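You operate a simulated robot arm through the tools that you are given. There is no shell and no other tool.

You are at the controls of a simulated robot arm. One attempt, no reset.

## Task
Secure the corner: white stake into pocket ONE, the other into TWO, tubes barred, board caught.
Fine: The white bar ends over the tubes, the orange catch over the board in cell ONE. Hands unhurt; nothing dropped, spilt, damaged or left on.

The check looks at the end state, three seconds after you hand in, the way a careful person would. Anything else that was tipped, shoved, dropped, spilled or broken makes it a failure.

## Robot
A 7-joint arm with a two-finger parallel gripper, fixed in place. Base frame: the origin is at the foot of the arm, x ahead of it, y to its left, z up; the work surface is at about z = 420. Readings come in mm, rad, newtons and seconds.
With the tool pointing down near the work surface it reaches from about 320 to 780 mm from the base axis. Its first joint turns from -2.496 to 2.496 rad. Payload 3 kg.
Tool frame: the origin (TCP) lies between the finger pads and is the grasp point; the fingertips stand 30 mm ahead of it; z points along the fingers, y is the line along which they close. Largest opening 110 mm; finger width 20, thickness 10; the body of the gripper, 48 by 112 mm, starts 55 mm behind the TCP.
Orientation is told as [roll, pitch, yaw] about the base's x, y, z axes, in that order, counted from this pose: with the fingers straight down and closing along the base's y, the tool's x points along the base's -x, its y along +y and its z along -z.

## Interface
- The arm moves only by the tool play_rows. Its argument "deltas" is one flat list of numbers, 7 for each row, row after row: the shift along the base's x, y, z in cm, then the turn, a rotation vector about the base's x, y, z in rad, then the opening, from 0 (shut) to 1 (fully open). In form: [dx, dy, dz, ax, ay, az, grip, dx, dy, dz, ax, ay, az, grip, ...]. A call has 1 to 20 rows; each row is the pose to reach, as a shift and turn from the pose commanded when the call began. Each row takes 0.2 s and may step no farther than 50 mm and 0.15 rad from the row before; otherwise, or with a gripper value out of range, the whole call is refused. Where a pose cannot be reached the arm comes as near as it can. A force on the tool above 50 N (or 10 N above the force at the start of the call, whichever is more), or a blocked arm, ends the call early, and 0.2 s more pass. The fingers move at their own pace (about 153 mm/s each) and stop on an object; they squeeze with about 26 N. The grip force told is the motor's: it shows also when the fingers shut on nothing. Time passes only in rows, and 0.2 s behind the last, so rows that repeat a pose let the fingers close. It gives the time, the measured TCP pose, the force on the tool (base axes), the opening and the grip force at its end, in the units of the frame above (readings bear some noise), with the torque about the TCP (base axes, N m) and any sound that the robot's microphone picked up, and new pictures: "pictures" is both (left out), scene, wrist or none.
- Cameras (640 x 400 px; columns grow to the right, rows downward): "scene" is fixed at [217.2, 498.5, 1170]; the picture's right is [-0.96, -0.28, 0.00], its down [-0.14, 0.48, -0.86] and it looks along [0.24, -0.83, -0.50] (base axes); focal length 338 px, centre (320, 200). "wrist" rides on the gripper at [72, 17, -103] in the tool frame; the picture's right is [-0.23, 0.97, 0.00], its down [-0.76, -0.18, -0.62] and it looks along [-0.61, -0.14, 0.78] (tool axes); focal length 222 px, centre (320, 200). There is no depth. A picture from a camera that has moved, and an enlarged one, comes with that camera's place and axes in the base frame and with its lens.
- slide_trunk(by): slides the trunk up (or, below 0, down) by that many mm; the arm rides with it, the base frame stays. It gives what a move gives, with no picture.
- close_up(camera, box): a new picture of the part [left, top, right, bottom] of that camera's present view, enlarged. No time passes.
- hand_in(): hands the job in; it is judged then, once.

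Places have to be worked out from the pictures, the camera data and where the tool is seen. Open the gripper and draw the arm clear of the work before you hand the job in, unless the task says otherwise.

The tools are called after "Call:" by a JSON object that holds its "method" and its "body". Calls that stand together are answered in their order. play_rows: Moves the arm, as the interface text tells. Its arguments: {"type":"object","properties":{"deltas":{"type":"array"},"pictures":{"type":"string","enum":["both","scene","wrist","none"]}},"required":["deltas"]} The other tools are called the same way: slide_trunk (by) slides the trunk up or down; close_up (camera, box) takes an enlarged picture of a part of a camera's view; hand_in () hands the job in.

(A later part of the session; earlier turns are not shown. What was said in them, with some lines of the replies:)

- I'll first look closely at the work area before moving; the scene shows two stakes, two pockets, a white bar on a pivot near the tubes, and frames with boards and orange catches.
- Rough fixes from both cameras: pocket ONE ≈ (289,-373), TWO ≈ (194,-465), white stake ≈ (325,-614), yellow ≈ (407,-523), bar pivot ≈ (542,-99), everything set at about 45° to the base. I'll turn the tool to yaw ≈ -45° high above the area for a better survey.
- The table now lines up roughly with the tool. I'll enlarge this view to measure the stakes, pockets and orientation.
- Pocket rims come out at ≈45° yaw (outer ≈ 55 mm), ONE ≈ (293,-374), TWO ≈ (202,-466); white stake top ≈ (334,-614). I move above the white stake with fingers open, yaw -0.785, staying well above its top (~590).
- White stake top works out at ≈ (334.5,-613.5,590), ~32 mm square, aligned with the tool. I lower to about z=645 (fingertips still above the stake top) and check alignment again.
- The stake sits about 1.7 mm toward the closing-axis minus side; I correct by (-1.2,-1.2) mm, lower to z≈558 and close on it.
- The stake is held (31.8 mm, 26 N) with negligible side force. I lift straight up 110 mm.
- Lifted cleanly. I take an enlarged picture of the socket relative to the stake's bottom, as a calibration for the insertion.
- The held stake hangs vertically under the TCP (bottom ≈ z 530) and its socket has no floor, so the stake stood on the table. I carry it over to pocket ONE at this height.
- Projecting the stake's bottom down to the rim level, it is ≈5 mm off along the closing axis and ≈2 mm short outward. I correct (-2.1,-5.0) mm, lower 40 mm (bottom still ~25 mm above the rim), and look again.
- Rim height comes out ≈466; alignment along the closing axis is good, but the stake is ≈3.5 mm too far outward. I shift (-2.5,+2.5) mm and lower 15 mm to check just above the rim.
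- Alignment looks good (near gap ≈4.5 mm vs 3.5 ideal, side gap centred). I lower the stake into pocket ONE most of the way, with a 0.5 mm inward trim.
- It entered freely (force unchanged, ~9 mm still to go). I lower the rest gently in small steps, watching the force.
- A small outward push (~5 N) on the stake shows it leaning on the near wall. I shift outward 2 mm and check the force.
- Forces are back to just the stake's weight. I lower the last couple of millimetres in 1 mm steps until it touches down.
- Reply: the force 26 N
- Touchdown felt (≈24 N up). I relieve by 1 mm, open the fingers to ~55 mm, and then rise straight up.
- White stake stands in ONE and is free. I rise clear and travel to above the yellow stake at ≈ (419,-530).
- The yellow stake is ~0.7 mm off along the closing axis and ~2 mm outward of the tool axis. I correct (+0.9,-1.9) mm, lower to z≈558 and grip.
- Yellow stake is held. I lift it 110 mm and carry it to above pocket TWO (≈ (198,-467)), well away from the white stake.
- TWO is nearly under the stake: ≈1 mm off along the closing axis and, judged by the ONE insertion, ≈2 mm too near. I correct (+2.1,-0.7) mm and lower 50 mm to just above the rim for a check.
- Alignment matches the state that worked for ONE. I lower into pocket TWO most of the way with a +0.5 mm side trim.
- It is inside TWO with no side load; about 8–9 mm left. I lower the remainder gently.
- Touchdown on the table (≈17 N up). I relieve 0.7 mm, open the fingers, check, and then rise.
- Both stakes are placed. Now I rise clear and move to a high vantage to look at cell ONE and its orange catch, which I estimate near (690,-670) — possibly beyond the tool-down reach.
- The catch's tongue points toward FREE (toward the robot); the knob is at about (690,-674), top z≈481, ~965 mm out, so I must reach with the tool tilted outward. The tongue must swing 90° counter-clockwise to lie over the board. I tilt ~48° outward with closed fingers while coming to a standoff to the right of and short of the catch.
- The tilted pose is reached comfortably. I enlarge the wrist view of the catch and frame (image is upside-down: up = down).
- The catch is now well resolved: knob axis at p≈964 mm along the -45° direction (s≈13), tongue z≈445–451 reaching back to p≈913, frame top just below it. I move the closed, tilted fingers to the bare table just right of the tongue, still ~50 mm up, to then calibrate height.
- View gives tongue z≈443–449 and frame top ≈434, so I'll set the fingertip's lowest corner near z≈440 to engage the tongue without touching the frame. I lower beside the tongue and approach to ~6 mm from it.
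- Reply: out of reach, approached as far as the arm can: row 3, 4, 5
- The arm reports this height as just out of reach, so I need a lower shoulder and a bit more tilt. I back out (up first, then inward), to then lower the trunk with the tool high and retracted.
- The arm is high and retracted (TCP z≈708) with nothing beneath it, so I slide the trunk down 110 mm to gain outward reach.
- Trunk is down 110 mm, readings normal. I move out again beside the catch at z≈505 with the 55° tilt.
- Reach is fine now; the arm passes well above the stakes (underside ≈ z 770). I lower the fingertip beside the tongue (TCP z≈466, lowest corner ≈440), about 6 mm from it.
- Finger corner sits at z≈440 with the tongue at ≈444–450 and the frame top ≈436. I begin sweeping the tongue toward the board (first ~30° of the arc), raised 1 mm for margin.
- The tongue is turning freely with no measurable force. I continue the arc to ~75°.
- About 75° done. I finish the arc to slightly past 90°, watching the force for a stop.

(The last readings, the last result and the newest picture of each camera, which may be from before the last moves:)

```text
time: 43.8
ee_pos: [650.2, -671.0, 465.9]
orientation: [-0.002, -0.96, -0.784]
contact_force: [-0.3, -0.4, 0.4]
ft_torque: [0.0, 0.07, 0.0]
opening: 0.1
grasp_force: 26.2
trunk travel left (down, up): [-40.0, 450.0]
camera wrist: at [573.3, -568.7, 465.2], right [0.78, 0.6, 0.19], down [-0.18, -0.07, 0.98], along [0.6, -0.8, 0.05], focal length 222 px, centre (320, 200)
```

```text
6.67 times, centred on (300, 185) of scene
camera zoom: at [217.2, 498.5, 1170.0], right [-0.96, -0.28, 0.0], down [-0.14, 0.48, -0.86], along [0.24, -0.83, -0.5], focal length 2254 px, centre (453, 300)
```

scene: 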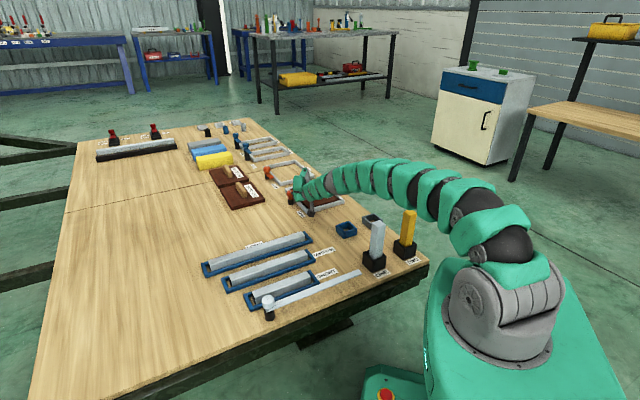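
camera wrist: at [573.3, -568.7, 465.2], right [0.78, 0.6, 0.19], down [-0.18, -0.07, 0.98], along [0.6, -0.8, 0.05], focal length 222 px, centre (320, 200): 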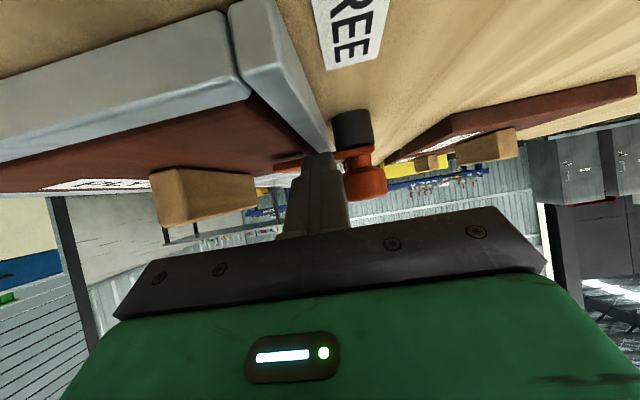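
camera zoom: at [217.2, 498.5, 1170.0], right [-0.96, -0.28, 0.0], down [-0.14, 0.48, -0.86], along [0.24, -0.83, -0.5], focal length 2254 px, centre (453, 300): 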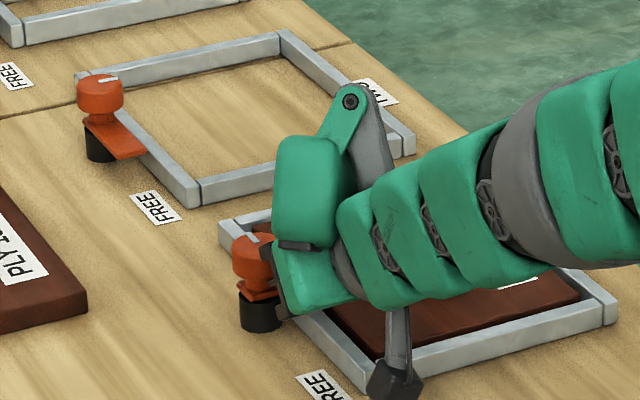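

The tongue now lies across the frame over the board. I back straight off toward the robot and up, then check from above.

Call:
{"method": "play_rows", "body": {"deltas": [-0.5, 0.5, 0, 0, 0, 0, 0, -1.2, 1.2, 0.5, 0, 0, 0, 0, -2.2, 2.2, 3, 0, 0, 0, 0, -3.5, 3.5, 6, 0, 0, 0, 0, -5, 5, 9.5, 0, 0, 0, 0, -7, 7, 13, 0.06, 0.06, 0, 0, -9, 9, 16.5, 0.13, 0.13, 0, 0, -9, 9, 16.5, 0.13, 0.13, 0, 0], "pictures": "both"}}

Call:
{"method": "close_up", "body": {"camera": "wrist", "box": [200, 50, 360, 170]}}

Call:
{"method": "close_up", "body": {"camera": "scene", "box": [265, 155, 335, 215]}}

```text
time: 45.6
ee_pos: [560.4, -581.6, 626.0]
orientation: [0.0, -0.775, -0.784]
contact_force: [0.5, -0.6, -0.2]
ft_torque: [0.04, -0.01, -0.03]
opening: 0.0
grasp_force: 26.3
trunk travel left (down, up): [-40.0, 450.0]
camera wrist: at [485.4, -481.9, 647.7], right [0.8, 0.57, 0.16], down [-0.05, -0.2, 0.98], along [0.59, -0.79, -0.13], focal length 222 px, centre (320, 200)
```

scene: 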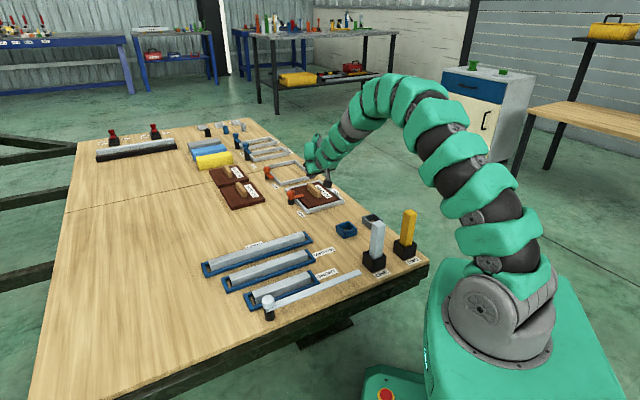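
wrist: 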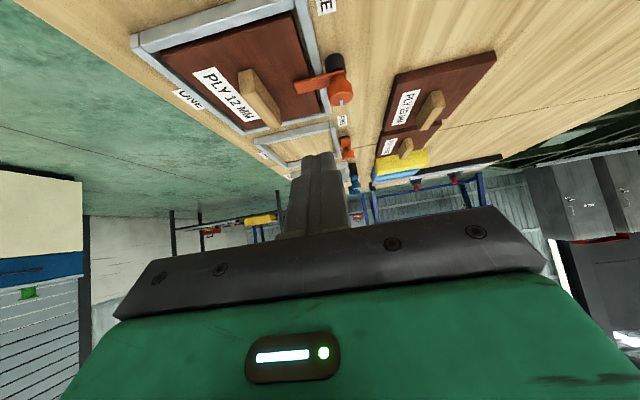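

```text
3.33 times, centred on (280, 110) of wrist
camera zoom: at [485.4, -481.9, 647.7], right [0.8, 0.57, 0.16], down [-0.05, -0.2, 0.98], along [0.59, -0.79, -0.13], focal length 740 px, centre (453, 500)
```

zoom: 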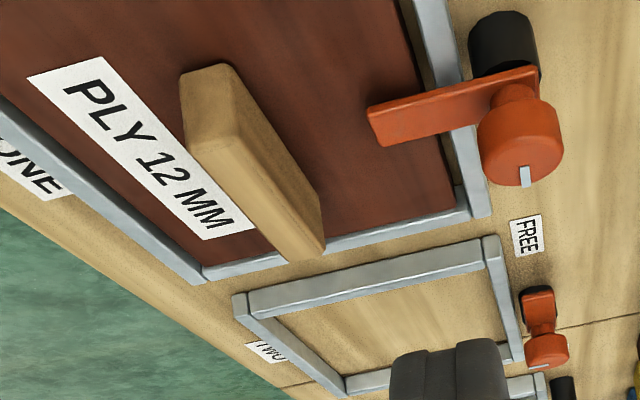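

```text
6.67 times, centred on (300, 185) of scene
camera zoom: at [217.2, 498.5, 1170.0], right [-0.96, -0.28, 0.0], down [-0.14, 0.48, -0.86], along [0.24, -0.83, -0.5], focal length 2254 px, centre (453, 300)
```

zoom: 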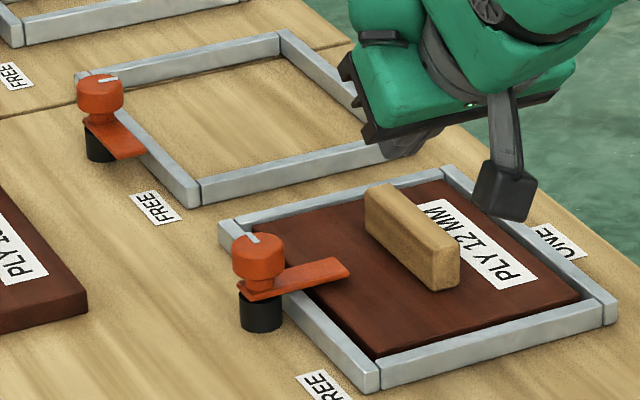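

The catch clearly lies over the board in cell ONE. I restore the trunk height (+110 mm, free space above) before the bar.

Call:
{"method": "slide_trunk", "body": {"by": 110}}

```text
time: 47.0
ee_pos: [559.3, -582.1, 735.5]
orientation: [0.0, -0.776, -0.787]
contact_force: [-0.7, -0.3, -0.1]
ft_torque: [-0.05, -0.01, -0.02]
opening: 0.0
grasp_force: 25.3
trunk travel left (down, up): [-150.0, 340.0]
```

Now I bring the tool back to pointing down while moving above the bar area, to look at the bar, its pivot and the tubes.

Call:
{"method": "play_rows", "body": {"deltas": [-1.09, 3.52, 0.3, 0.0549, 0.0549, 0, 0, -2.18, 7.04, 0.6, 0.1098, 0.1098, 0, 0, -3.27, 10.56, 0.9, 0.1647, 0.1647, 0, 0, -4.36, 14.08, 1.2, 0.2196, 0.2196, 0, 0, -5.45, 17.6, 1.5, 0.2745, 0.2745, 0, 0, -6.54, 21.12, 1.8, 0.3294, 0.3294, 0, 0, -7.63, 24.64, 2.1, 0.3843, 0.3843, 0, 0, -8.72, 28.16, 2.4, 0.4392, 0.4392, 0, 0, -9.81, 31.68, 2.7, 0.4941, 0.4941, 0, 0, -10.9, 35.2, 3.0, 0.549, 0.549, 0, 0, -10.9, 35.2, 3.0, 0.549, 0.549, 0, 0], "pictures": "both"}}

Call:
{"method": "close_up", "body": {"camera": "wrist", "box": [280, 0, 640, 200]}}

Call:
{"method": "close_up", "body": {"camera": "scene", "box": [190, 220, 370, 340]}}

```text
time: 49.4
ee_pos: [451.0, -229.0, 765.5]
orientation: [0.001, 0.002, -0.785]
contact_force: [0.1, -0.6, -0.8]
ft_torque: [0.05, -0.01, 0.0]
opening: 0.0
grasp_force: 26.1
trunk travel left (down, up): [-150.0, 340.0]
camera wrist: at [412.1, -165.8, 869.3], right [0.85, 0.53, 0.0], down [0.41, -0.66, 0.62], along [0.33, -0.53, -0.78], focal length 222 px, centre (320, 200)
```

scene: 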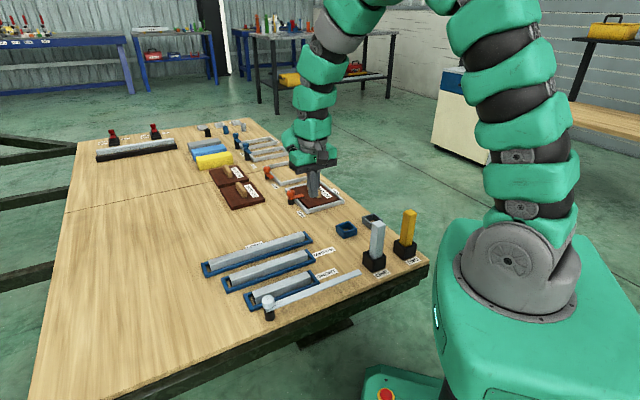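
wrist: 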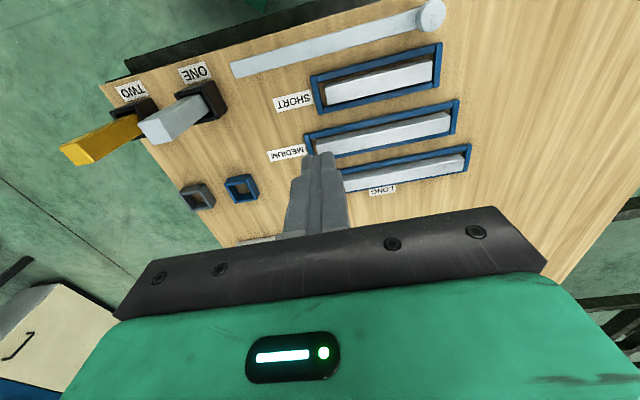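

```text
1.78 times, centred on (460, 100) of wrist
camera zoom: at [412.1, -165.8, 869.3], right [0.85, 0.53, 0.0], down [0.41, -0.66, 0.62], along [0.33, -0.53, -0.78], focal length 395 px, centre (71, 378)
```

zoom: 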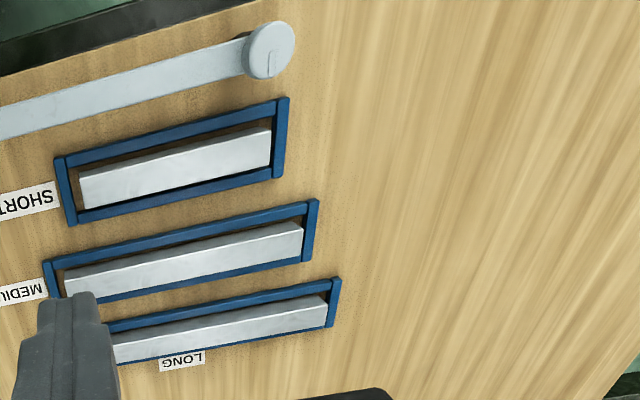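

```text
3.33 times, centred on (280, 280) of scene
camera zoom: at [217.2, 498.5, 1170.0], right [-0.96, -0.28, 0.0], down [-0.14, 0.48, -0.86], along [0.24, -0.83, -0.5], focal length 1127 px, centre (453, -67)
```

zoom: 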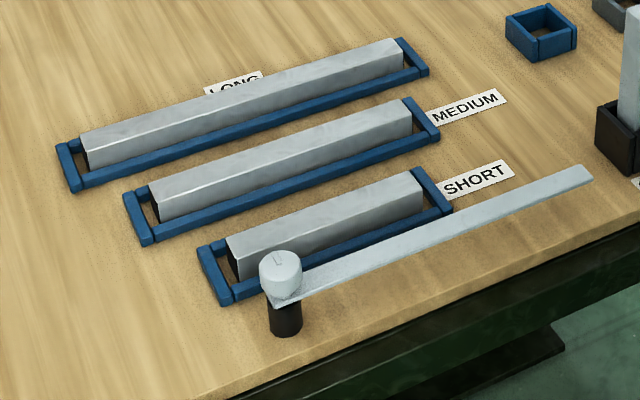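

The bar lies along the table edge (p≈436) from its pivot at s≈324 to its tip at s≈29; the tubes are at p≈511, 611, 711, so it must swing ~90° outward. I zoom in to judge whether the bar's underside clears the tubes.

Call:
{"method": "close_up", "body": {"camera": "scene", "box": [245, 265, 335, 325]}}

Call:
{"method": "close_up", "body": {"camera": "wrist", "box": [310, 0, 460, 120]}}

```text
6.67 times, centred on (290, 295) of scene
camera zoom: at [217.2, 498.5, 1170.0], right [-0.96, -0.28, 0.0], down [-0.14, 0.48, -0.86], along [0.24, -0.83, -0.5], focal length 2254 px, centre (520, -433)
```

zoom: 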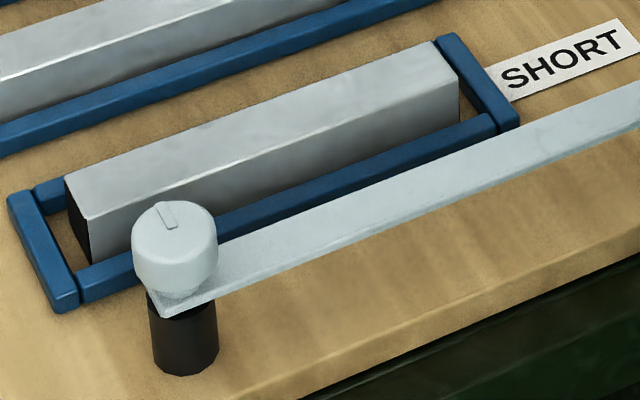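

```text
3.33 times, centred on (385, 60) of wrist
camera zoom: at [412.1, -165.8, 869.3], right [0.85, 0.53, 0.0], down [0.41, -0.66, 0.62], along [0.33, -0.53, -0.78], focal length 740 px, centre (103, 667)
```

zoom: 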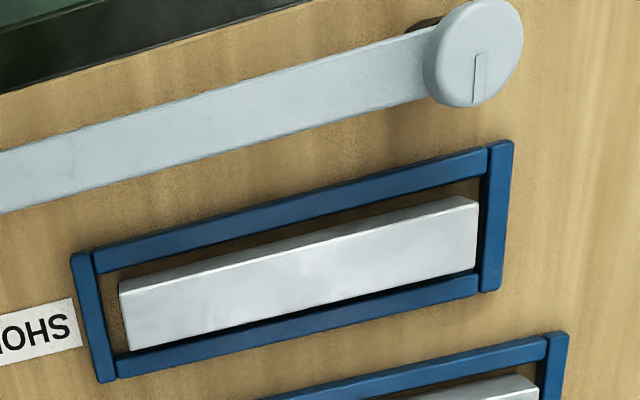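

Bar underside ≈455 vs tube tops ≈450, so it clears. I'll push the bar from its robot side close to the pivot (≈48 mm radius), so the fingers never pass over the tubes. First I descend to the robot side of the bar, 10 mm short of it.

Call:
{"method": "play_rows", "body": {"deltas": [0.39, 2.17, -3.4, 0, 0, 0, 0, 0.77, 4.35, -6.8, 0, 0, 0, 0, 1.16, 6.5, -10.3, 0, 0, 0, 0, 1.55, 8.7, -13.7, 0, 0, 0, 0, 1.93, 10.9, -17.1, 0, 0, 0, 0, 2.32, 13.04, -20.5, 0, 0, 0, 0, 2.32, 13.04, -20.5, 0, 0, 0, 0], "pictures": "both"}}

Call:
{"method": "close_up", "body": {"camera": "wrist", "box": [240, 40, 480, 190]}}

Call:
{"method": "close_up", "body": {"camera": "scene", "box": [235, 220, 355, 330]}}

```text
time: 51.0
ee_pos: [473.5, -99.3, 557.6]
orientation: [0.0, 0.0, -0.786]
contact_force: [-0.2, -0.1, 0.5]
ft_torque: [-0.01, 0.0, 0.02]
opening: 0.2
grasp_force: 26.0
trunk travel left (down, up): [-150.0, 340.0]
camera wrist: at [435.5, -36.0, 659.8], right [0.85, 0.53, 0.0], down [0.41, -0.66, 0.62], along [0.33, -0.53, -0.78], focal length 222 px, centre (320, 200)
```

scene: 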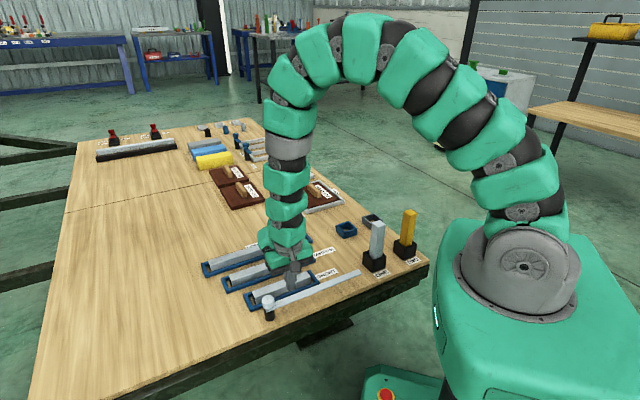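
wrist: 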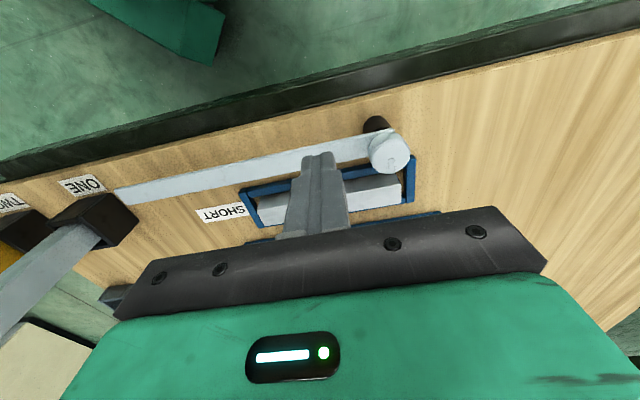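

```text
2.67 times, centred on (360, 115) of wrist
camera zoom: at [435.5, -36.0, 659.8], right [0.85, 0.53, 0.0], down [0.41, -0.66, 0.62], along [0.33, -0.53, -0.78], focal length 592 px, centre (213, 427)
```

zoom: 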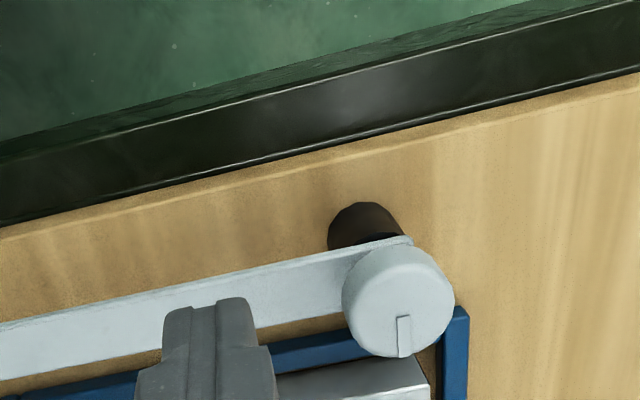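

```text
3.64 times, centred on (295, 275) of scene
camera zoom: at [217.2, 498.5, 1170.0], right [-0.96, -0.28, 0.0], down [-0.14, 0.48, -0.86], along [0.24, -0.83, -0.5], focal length 1229 px, centre (411, -73)
```

zoom: 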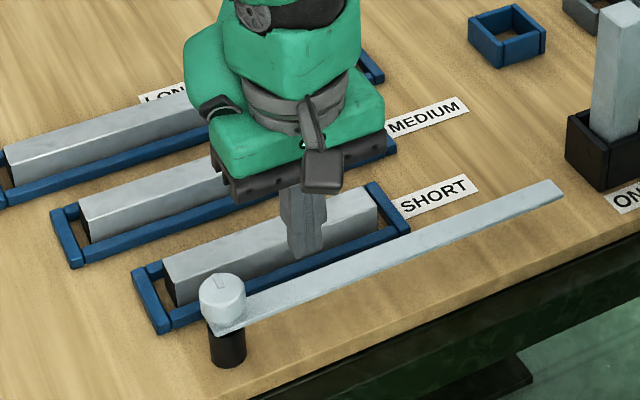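

Pivot confirmed at p≈436, s≈322; the fingers are ~8 mm clear on the robot side of the bar. I lower to TCP z≈476 (fingertips ≈446, beside the bar).

Call:
{"method": "play_rows", "body": {"deltas": [0, 0, -3, 0, 0, 0, 0, 0, 0, -6, 0, 0, 0, 0, 0, 0, -8.16, 0, 0, 0, 0, 0, 0, -8.16, 0, 0, 0, 0], "pictures": "both"}}

Call:
{"method": "close_up", "body": {"camera": "wrist", "box": [240, 80, 480, 230]}}

Call:
{"method": "close_up", "body": {"camera": "scene", "box": [235, 220, 355, 330]}}

```text
time: 52.0
ee_pos: [473.4, -99.0, 479.6]
orientation: [-0.002, 0.001, -0.786]
contact_force: [-1.4, 0.1, -0.1]
ft_torque: [-0.01, -0.03, 0.02]
opening: 0.1
grasp_force: 25.8
trunk travel left (down, up): [-150.0, 340.0]
camera wrist: at [435.0, -35.2, 582.4], right [0.85, 0.53, 0.0], down [0.41, -0.66, 0.62], along [0.33, -0.53, -0.78], focal length 222 px, centre (320, 200)
```

scene: 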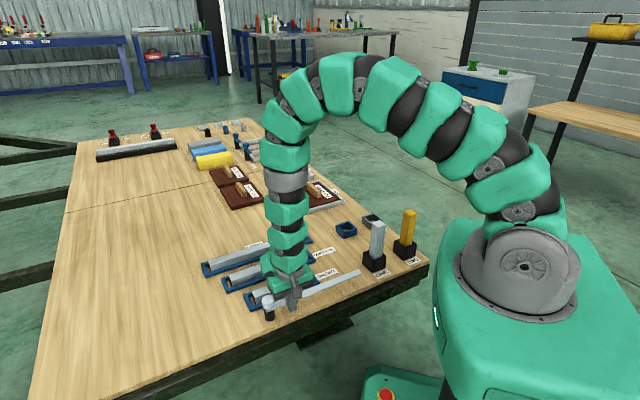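
wrist: 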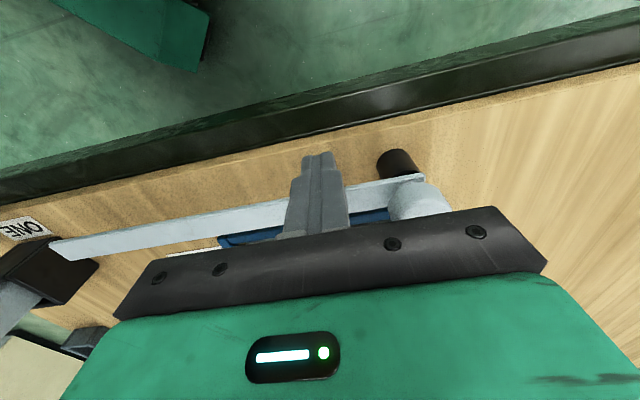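

```text
2.67 times, centred on (360, 155) of wrist
camera zoom: at [435.0, -35.2, 582.4], right [0.85, 0.53, 0.0], down [0.41, -0.66, 0.62], along [0.33, -0.53, -0.78], focal length 592 px, centre (213, 320)
```

zoom: 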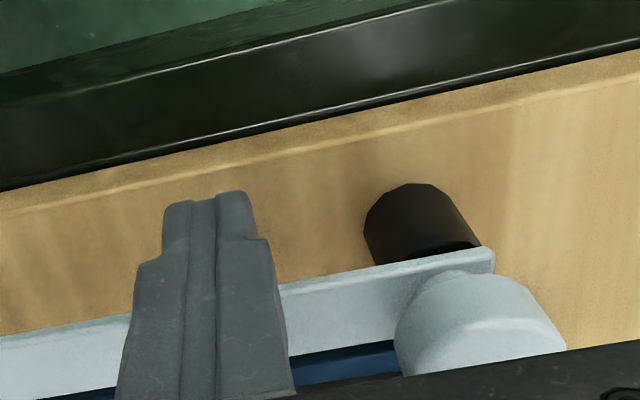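

```text
3.64 times, centred on (295, 275) of scene
camera zoom: at [217.2, 498.5, 1170.0], right [-0.96, -0.28, 0.0], down [-0.14, 0.48, -0.86], along [0.24, -0.83, -0.5], focal length 1229 px, centre (411, -73)
```

zoom: 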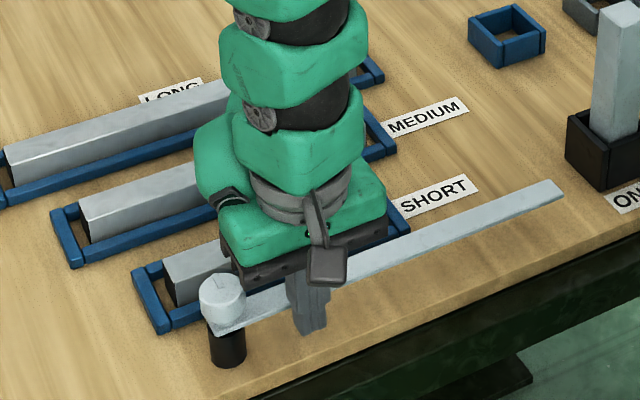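

Fingertips (≈449) are below the bar's underside on its robot side. I now push slowly outward in 3 mm steps to start the swing (~15°) and check force and pictures.

Call:
{"method": "play_rows", "body": {"deltas": [0.354, -0.354, 0, 0, 0, 0, 0, 0.566, -0.566, 0, 0, 0, 0, 0, 0.778, -0.778, 0, 0, 0, 0, 0, 0.99, -0.99, 0, 0, 0, 0, 0, 1.202, -1.202, 0, 0, 0, 0, 0, 1.414, -1.414, 0, 0, 0, 0, 0, 1.626, -1.626, 0, 0, 0, 0, 0], "pictures": "both"}}

Call:
{"method": "close_up", "body": {"camera": "scene", "box": [235, 220, 385, 330]}}

```text
time: 53.6
ee_pos: [489.0, -114.6, 478.8]
orientation: [-0.001, 0.001, -0.787]
contact_force: [-0.8, 0.6, -0.4]
ft_torque: [0.0, 0.04, -0.01]
opening: 0.1
grasp_force: 25.7
trunk travel left (down, up): [-150.0, 340.0]
camera wrist: at [451.7, -52.0, 581.3], right [0.85, 0.53, 0.0], down [0.41, -0.66, 0.62], along [0.33, -0.53, -0.78], focal length 222 px, centre (320, 200)
```

scene: 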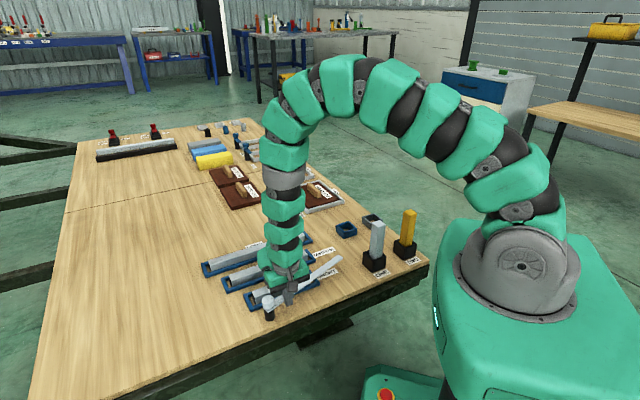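
wrist: 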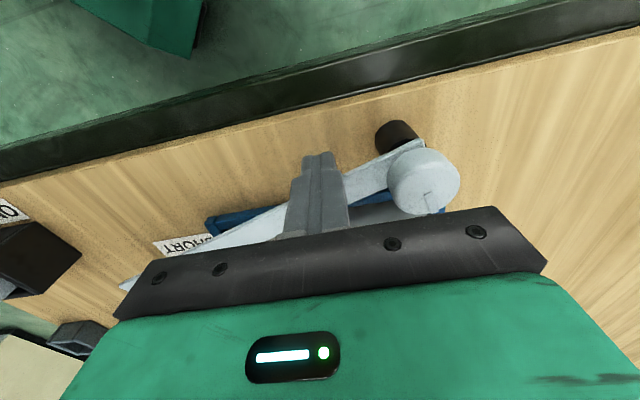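

```text
3.64 times, centred on (310, 275) of scene
camera zoom: at [217.2, 498.5, 1170.0], right [-0.96, -0.28, 0.0], down [-0.14, 0.48, -0.86], along [0.24, -0.83, -0.5], focal length 1229 px, centre (356, -73)
```

zoom: 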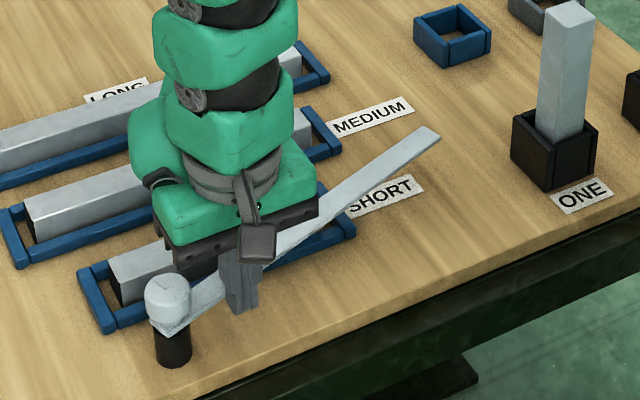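

The bar follows smoothly (≈16°, no force). I continue to ~32°, where it starts passing over the SHORT tube, and check the clearance.

Call:
{"method": "play_rows", "body": {"deltas": [0.184, -0.396, 0, 0, 0, 0, 0, 0.467, -0.594, 0, 0, 0, 0, 0, 0.75, -0.778, 0, 0, 0, 0, 0, 1.06, -0.933, 0, 0, 0, 0, 0], "pictures": "scene"}}

Call:
{"method": "close_up", "body": {"camera": "scene", "box": [245, 220, 345, 330]}}

Call:
{"method": "close_up", "body": {"camera": "wrist", "box": [100, 100, 480, 300]}}

```text
time: 54.6
ee_pos: [502.2, -126.2, 479.8]
orientation: [0.0, 0.0, -0.782]
contact_force: [-0.2, 0.1, 0.2]
ft_torque: [-0.01, 0.01, 0.01]
opening: 0.0
grasp_force: 25.7
trunk travel left (down, up): [-150.0, 340.0]
```

scene: 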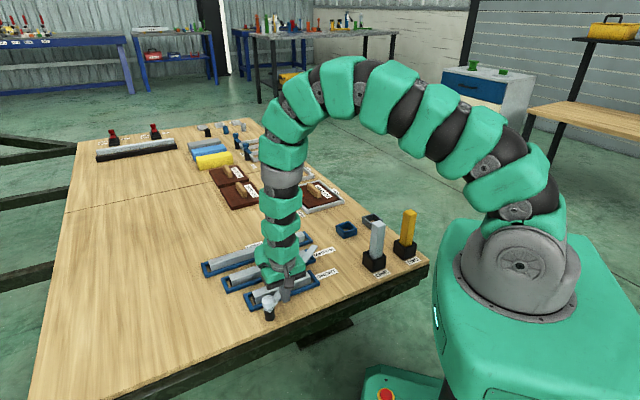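

```text
3.64 times, centred on (295, 275) of scene
camera zoom: at [217.2, 498.5, 1170.0], right [-0.96, -0.28, 0.0], down [-0.14, 0.48, -0.86], along [0.24, -0.83, -0.5], focal length 1229 px, centre (411, -73)
```

zoom: 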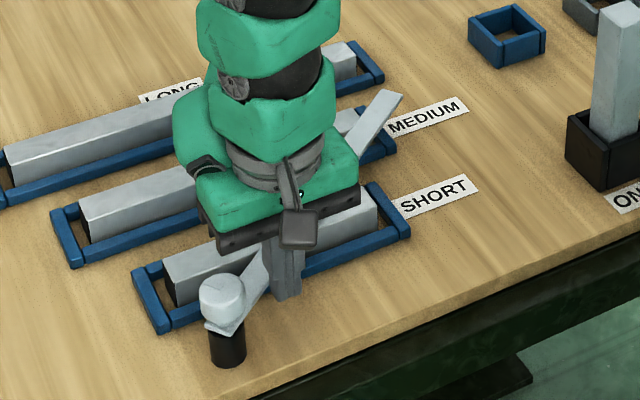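

```text
1.68 times, centred on (290, 200) of wrist
camera zoom: at [464.3, -61.7, 581.2], right [0.85, 0.53, 0.0], down [0.41, -0.66, 0.62], along [0.33, -0.53, -0.78], focal length 374 px, centre (370, 200)
```

zoom: 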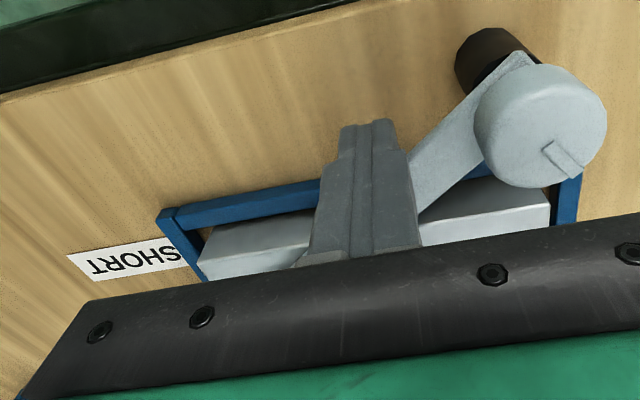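

It passes over SHORT without any contact force (now ≈35°). I continue the slow arc to ~68°.

Call:
{"method": "play_rows", "body": {"deltas": [0.311, -0.141, 0, 0, 0, 0, 0, 0.636, -0.269, 0, 0, 0, 0, 0, 0.969, -0.346, 0, 0, 0, 0, 0, 1.301, -0.424, 0, 0, 0, 0, 0, 1.633, -0.474, 0, 0, 0, 0, 0, 1.987, -0.488, 0, 0, 0, 0, 0, 2.333, -0.495, 0, 0, 0, 0, 0, 2.673, -0.467, 0, 0, 0, 0, 0, 3.012, -0.424, 0, 0, 0, 0, 0], "pictures": "both"}}

Call:
{"method": "close_up", "body": {"camera": "scene", "box": [235, 215, 345, 330]}}

Call:
{"method": "close_up", "body": {"camera": "wrist", "box": [100, 100, 480, 300]}}

```text
time: 56.6
ee_pos: [531.6, -130.3, 478.5]
orientation: [0.001, 0.0, -0.784]
contact_force: [-0.4, 0.3, 0.0]
ft_torque: [0.0, 0.01, -0.01]
opening: 0.1
grasp_force: 25.8
trunk travel left (down, up): [-150.0, 340.0]
camera wrist: at [493.7, -66.6, 581.0], right [0.85, 0.53, 0.0], down [0.41, -0.66, 0.62], along [0.33, -0.53, -0.78], focal length 222 px, centre (320, 200)
```

scene: 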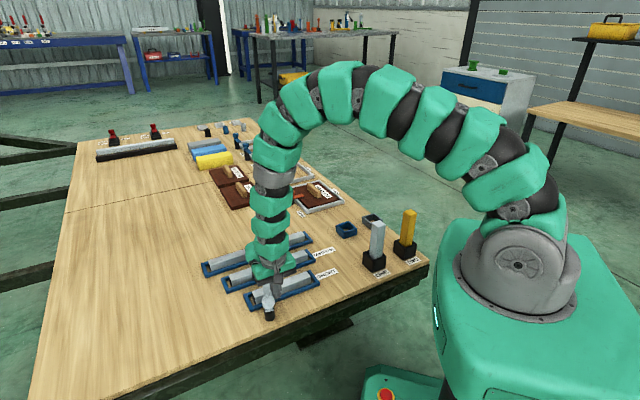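
wrist: 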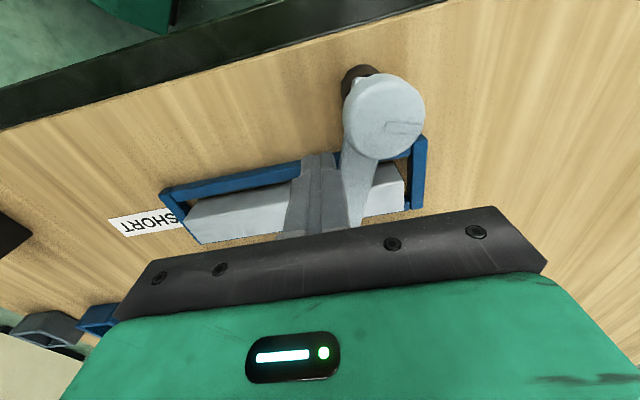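

```text
3.48 times, centred on (290, 272) of scene
camera zoom: at [217.2, 498.5, 1170.0], right [-0.96, -0.28, 0.0], down [-0.14, 0.48, -0.86], along [0.24, -0.83, -0.5], focal length 1176 px, centre (424, -52)
```

zoom: 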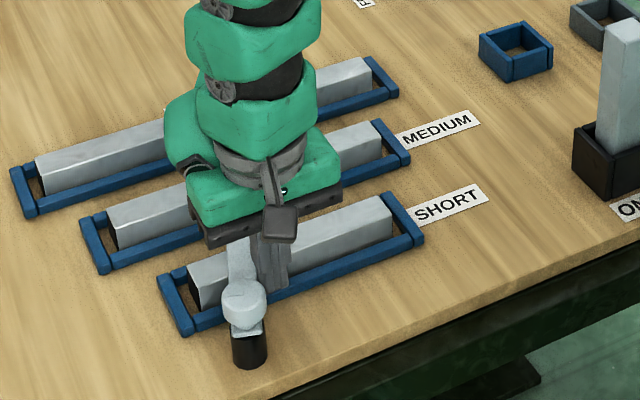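

```text
1.68 times, centred on (290, 200) of wrist
camera zoom: at [493.7, -66.6, 581.0], right [0.85, 0.53, 0.0], down [0.41, -0.66, 0.62], along [0.33, -0.53, -0.78], focal length 374 px, centre (370, 200)
```

zoom: 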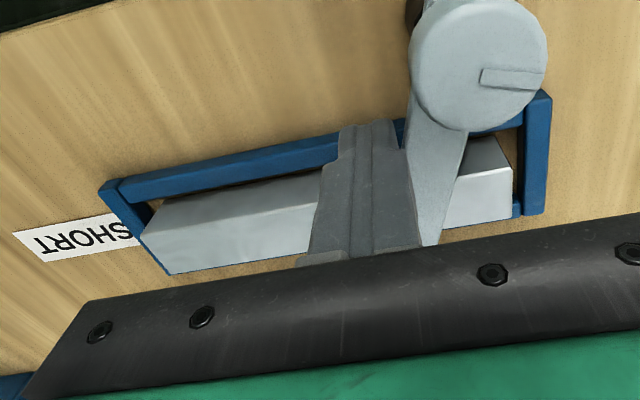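

Bar is around 70°; all readings near zero. I continue to ~85° in small steps.

Call:
{"method": "play_rows", "body": {"deltas": [0.17, 0.035, 0, 0, 0, 0, 0, 0.339, 0.071, 0, 0, 0, 0, 0, 0.5, 0.12, 0, 0, 0, 0, 0, 0.665, 0.17, 0, 0, 0, 0, 0, 0.83, 0.23, 0, 0, 0, 0, 0, 0.997, 0.29, 0, 0, 0, 0, 0, 1.15, 0.36, 0, 0, 0, 0, 0, 1.308, 0.431, 0, 0, 0, 0, 0], "pictures": "both"}}

Call:
{"method": "close_up", "body": {"camera": "wrist", "box": [100, 50, 480, 250]}}

Call:
{"method": "close_up", "body": {"camera": "scene", "box": [235, 215, 345, 330]}}

```text
time: 58.4
ee_pos: [544.3, -125.8, 477.7]
orientation: [-0.002, 0.0, -0.785]
contact_force: [-0.1, 1.1, -0.9]
ft_torque: [-0.04, 0.0, 0.0]
opening: 0.0
grasp_force: 25.6
trunk travel left (down, up): [-150.0, 340.0]
camera wrist: at [506.4, -61.9, 581.0], right [0.85, 0.53, 0.0], down [0.41, -0.66, 0.62], along [0.33, -0.53, -0.78], focal length 222 px, centre (320, 200)
```

scene: 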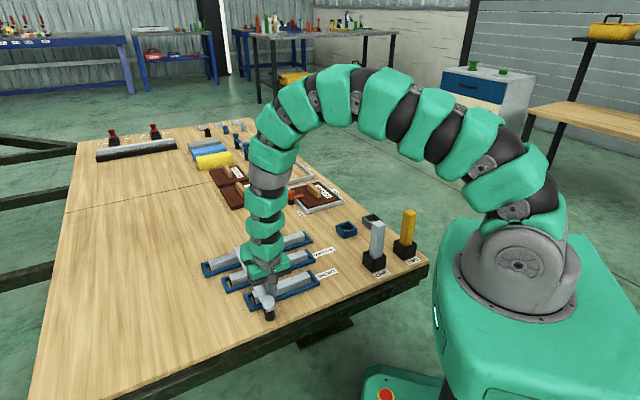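
wrist: 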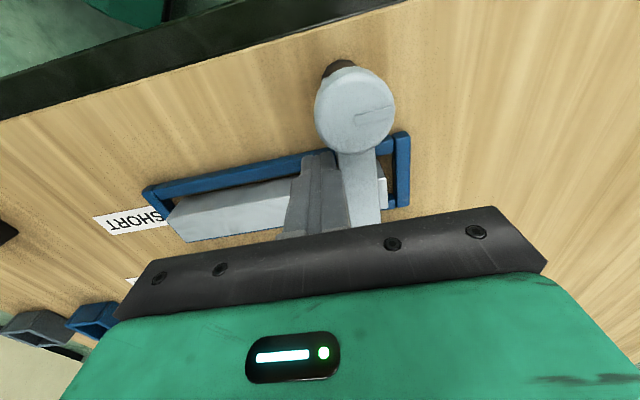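

```text
1.68 times, centred on (290, 150) of wrist
camera zoom: at [506.4, -61.9, 581.0], right [0.85, 0.53, 0.0], down [0.41, -0.66, 0.62], along [0.33, -0.53, -0.78], focal length 374 px, centre (370, 284)
```

zoom: 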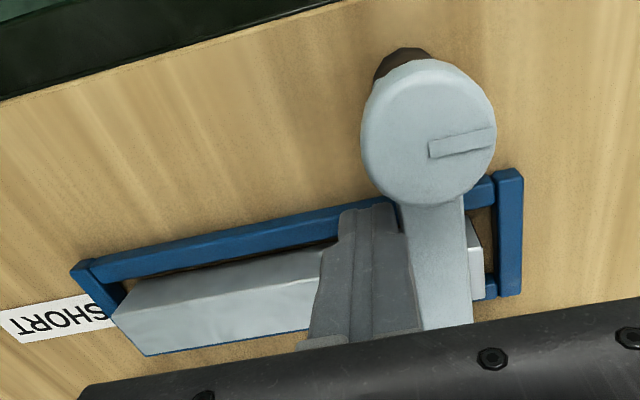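

```text
3.48 times, centred on (290, 272) of scene
camera zoom: at [217.2, 498.5, 1170.0], right [-0.96, -0.28, 0.0], down [-0.14, 0.48, -0.86], along [0.24, -0.83, -0.5], focal length 1176 px, centre (424, -52)
```

zoom: 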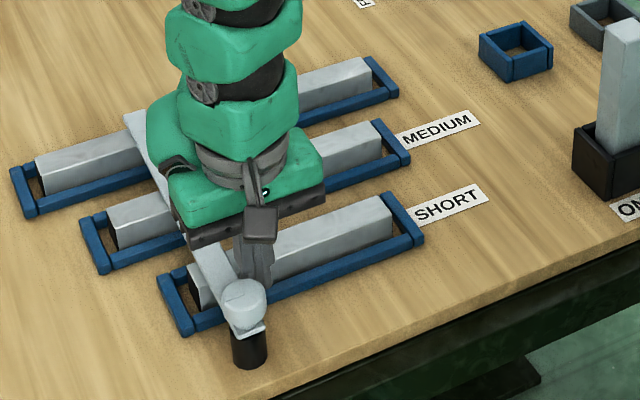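

The bar now lies at ≈88° across all three tubes (tip p≈730, beyond LONG). I back the finger away from it and rise straight up.

Call:
{"method": "play_rows", "body": {"deltas": [-0.35, -0.35, 0, 0, 0, 0, 0, -0.8, -0.8, 0, 0, 0, 0, 0, -0.8, -0.8, 3, 0, 0, 0, 0, -0.8, -0.8, 7, 0, 0, 0, 0, -0.8, -0.8, 11, 0, 0, 0, 0, -0.8, -0.8, 15, 0, 0, 0, 0, -2.5, -2.5, 19, 0, 0, 0, 0, -5, -5, 22, 0, 0, 0, 0, -8, -7, 25, 0, 0, 0, 0.5, -8, -7, 25, 0, 0, 0, 1], "pictures": "both"}}

Call:
{"method": "close_up", "body": {"camera": "scene", "box": [190, 215, 345, 330]}}

Call:
{"method": "close_up", "body": {"camera": "wrist", "box": [240, 0, 640, 230]}}

```text
time: 60.6
ee_pos: [463.1, -193.6, 728.8]
orientation: [-0.002, 0.001, -0.786]
contact_force: [1.2, -0.6, 0.6]
ft_torque: [0.03, 0.01, 0.02]
opening: 109.9
grasp_force: 0.1
trunk travel left (down, up): [-150.0, 340.0]
camera wrist: at [424.6, -129.5, 831.4], right [0.85, 0.53, 0.0], down [0.41, -0.66, 0.62], along [0.33, -0.53, -0.78], focal length 222 px, centre (320, 200)
```

scene: 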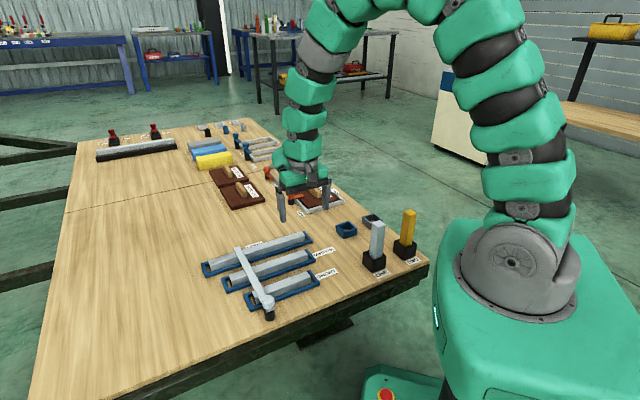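
wrist: 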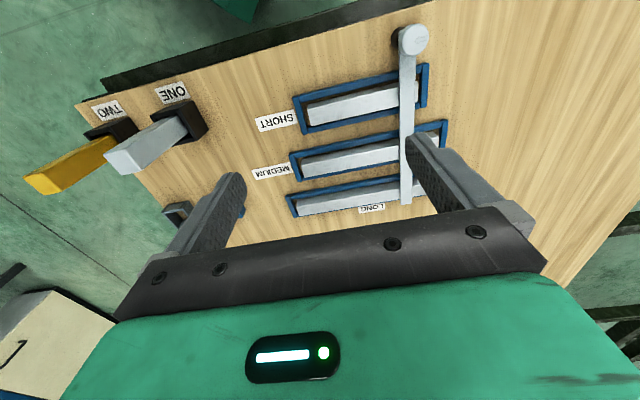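

```text
3.48 times, centred on (268, 272) of scene
camera zoom: at [217.2, 498.5, 1170.0], right [-0.96, -0.28, 0.0], down [-0.14, 0.48, -0.86], along [0.24, -0.83, -0.5], focal length 1176 px, centre (503, -52)
```

zoom: 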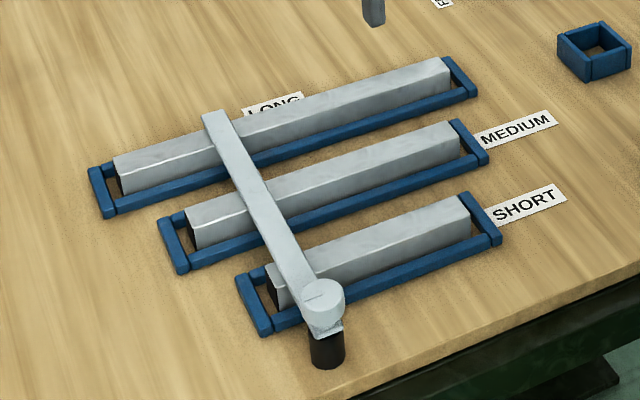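

```text
1.60 times, centred on (440, 115) of wrist
camera zoom: at [424.6, -129.5, 831.4], right [0.85, 0.53, 0.0], down [0.41, -0.66, 0.62], along [0.33, -0.53, -0.78], focal length 355 px, centre (128, 336)
```

zoom: 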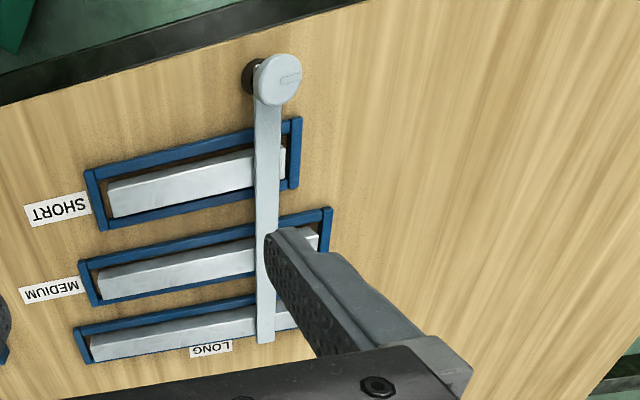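

Bar spans SHORT, MEDIUM and LONG. I now draw the open gripper back up toward the start pose, well above everything, and do a last check.

Call:
{"method": "play_rows", "body": {"deltas": [-1, -1, 4, 0, 0, 0, 1, -2, -2, 8, 0, 0, 0, 1, -5, -5, 9, 0, 0, 0, 1, -8, -8, 9, 0, 0, 0, 1, -11, -11, 9, 0, 0, 0, 1, -14, -14, 9, 0, 0, 0.1, 1, -17, -17, 9, 0, 0, 0.2, 1, -20, -20, 9, 0, 0, 0.3, 1, -22, -23, 9, 0, 0, 0.4, 1, -22.5, -25, 9, 0, 0, 0.5, 1, -22.5, -25, 9, 0, 0, 0.6, 1, -22.5, -25, 9, 0, 0, 0.7, 1, -22.5, -25, 9, 0, 0, 0.785, 1, -22.5, -25, 9, 0, 0, 0.785, 1], "pictures": "both"}}

Call:
{"method": "close_up", "body": {"camera": "scene", "box": [270, 160, 440, 290]}}

Call:
{"method": "close_up", "body": {"camera": "scene", "box": [190, 215, 345, 330]}}

Call:
{"method": "close_up", "body": {"camera": "scene", "box": [80, 110, 330, 230]}}

```text
time: 63.6
ee_pos: [240.5, -446.4, 817.8]
orientation: [-0.002, 0.0, 0.003]
contact_force: [-0.9, 0.3, -0.4]
ft_torque: [0.03, 0.02, -0.01]
opening: 109.9
grasp_force: 0.1
trunk travel left (down, up): [-150.0, 340.0]
camera wrist: at [168.3, -429.2, 920.9], right [0.23, 0.97, 0.0], down [0.76, -0.18, 0.62], along [0.61, -0.14, -0.78], focal length 222 px, centre (320, 200)
```

scene: 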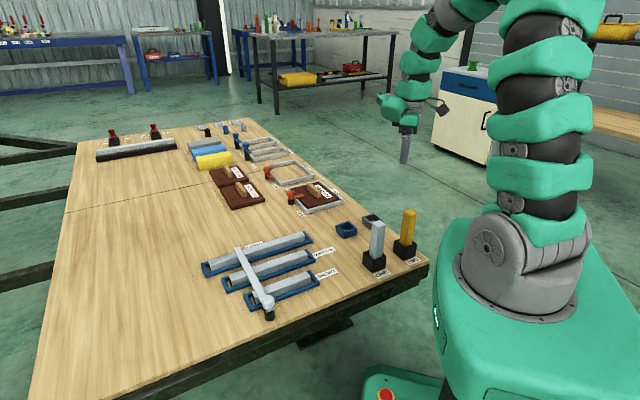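
wrist: 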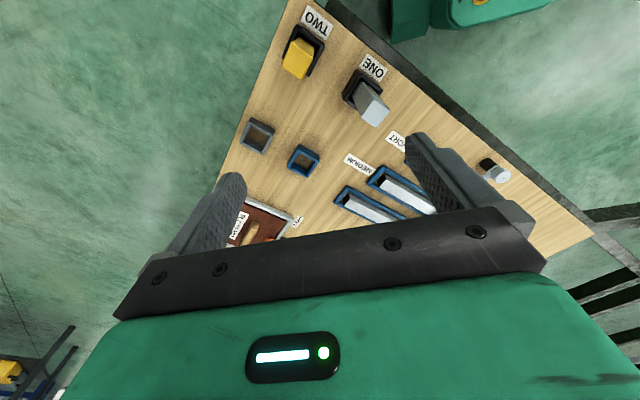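

```text
3.08 times, centred on (355, 225) of scene
camera zoom: at [217.2, 498.5, 1170.0], right [-0.96, -0.28, 0.0], down [-0.14, 0.48, -0.86], along [0.24, -0.83, -0.5], focal length 1040 px, centre (212, 123)
```

zoom: 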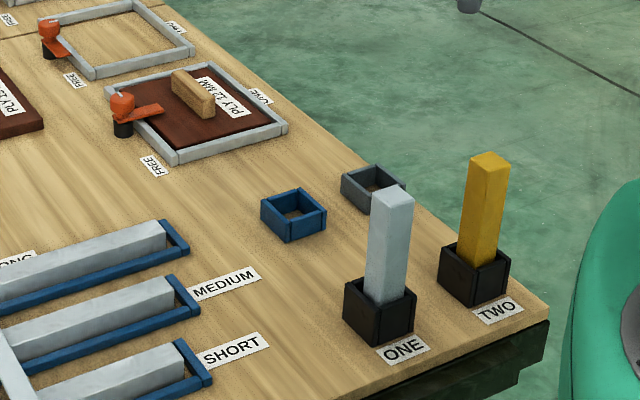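

```text
3.48 times, centred on (268, 272) of scene
camera zoom: at [217.2, 498.5, 1170.0], right [-0.96, -0.28, 0.0], down [-0.14, 0.48, -0.86], along [0.24, -0.83, -0.5], focal length 1176 px, centre (503, -52)
```

zoom: 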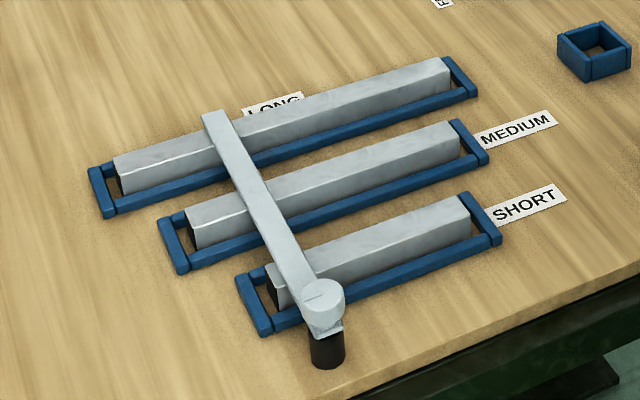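

```text
2.56 times, centred on (205, 170) of scene
camera zoom: at [217.2, 498.5, 1170.0], right [-0.96, -0.28, 0.0], down [-0.14, 0.48, -0.86], along [0.24, -0.83, -0.5], focal length 866 px, centre (614, 277)
```

zoom: 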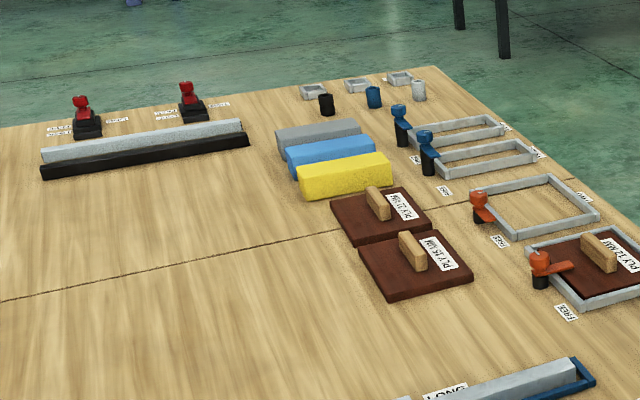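

Final check: white stake in ONE, yellow in TWO, bar over all three tubes, orange catch over the board in cell ONE, everything else untouched, gripper open and clear. Handing in.

Call:
{"method": "hand_in", "body": {}}

```text
The job is handed in.
```

The corner is secured, and I've handed the job in. I haven't seen a verdict from the check. In the last pictures before hand-in:

- **Stakes:** the white stake stands in pocket ONE and the yellow one in pocket TWO.
- **Tubes:** the white bar lies across the SHORT, MEDIUM and LONG tubes, turned about 88° from where it started.
- **Board:** the orange catch now points over the board in cell ONE.

I saw nothing else out of place: nothing was dropped, and the other items on the table look as they did at the start. The catch was out of reach at first, so I lowered the trunk 110 mm to turn it and then raised it back. The gripper is open, and the arm is near its start position, clear of the work.
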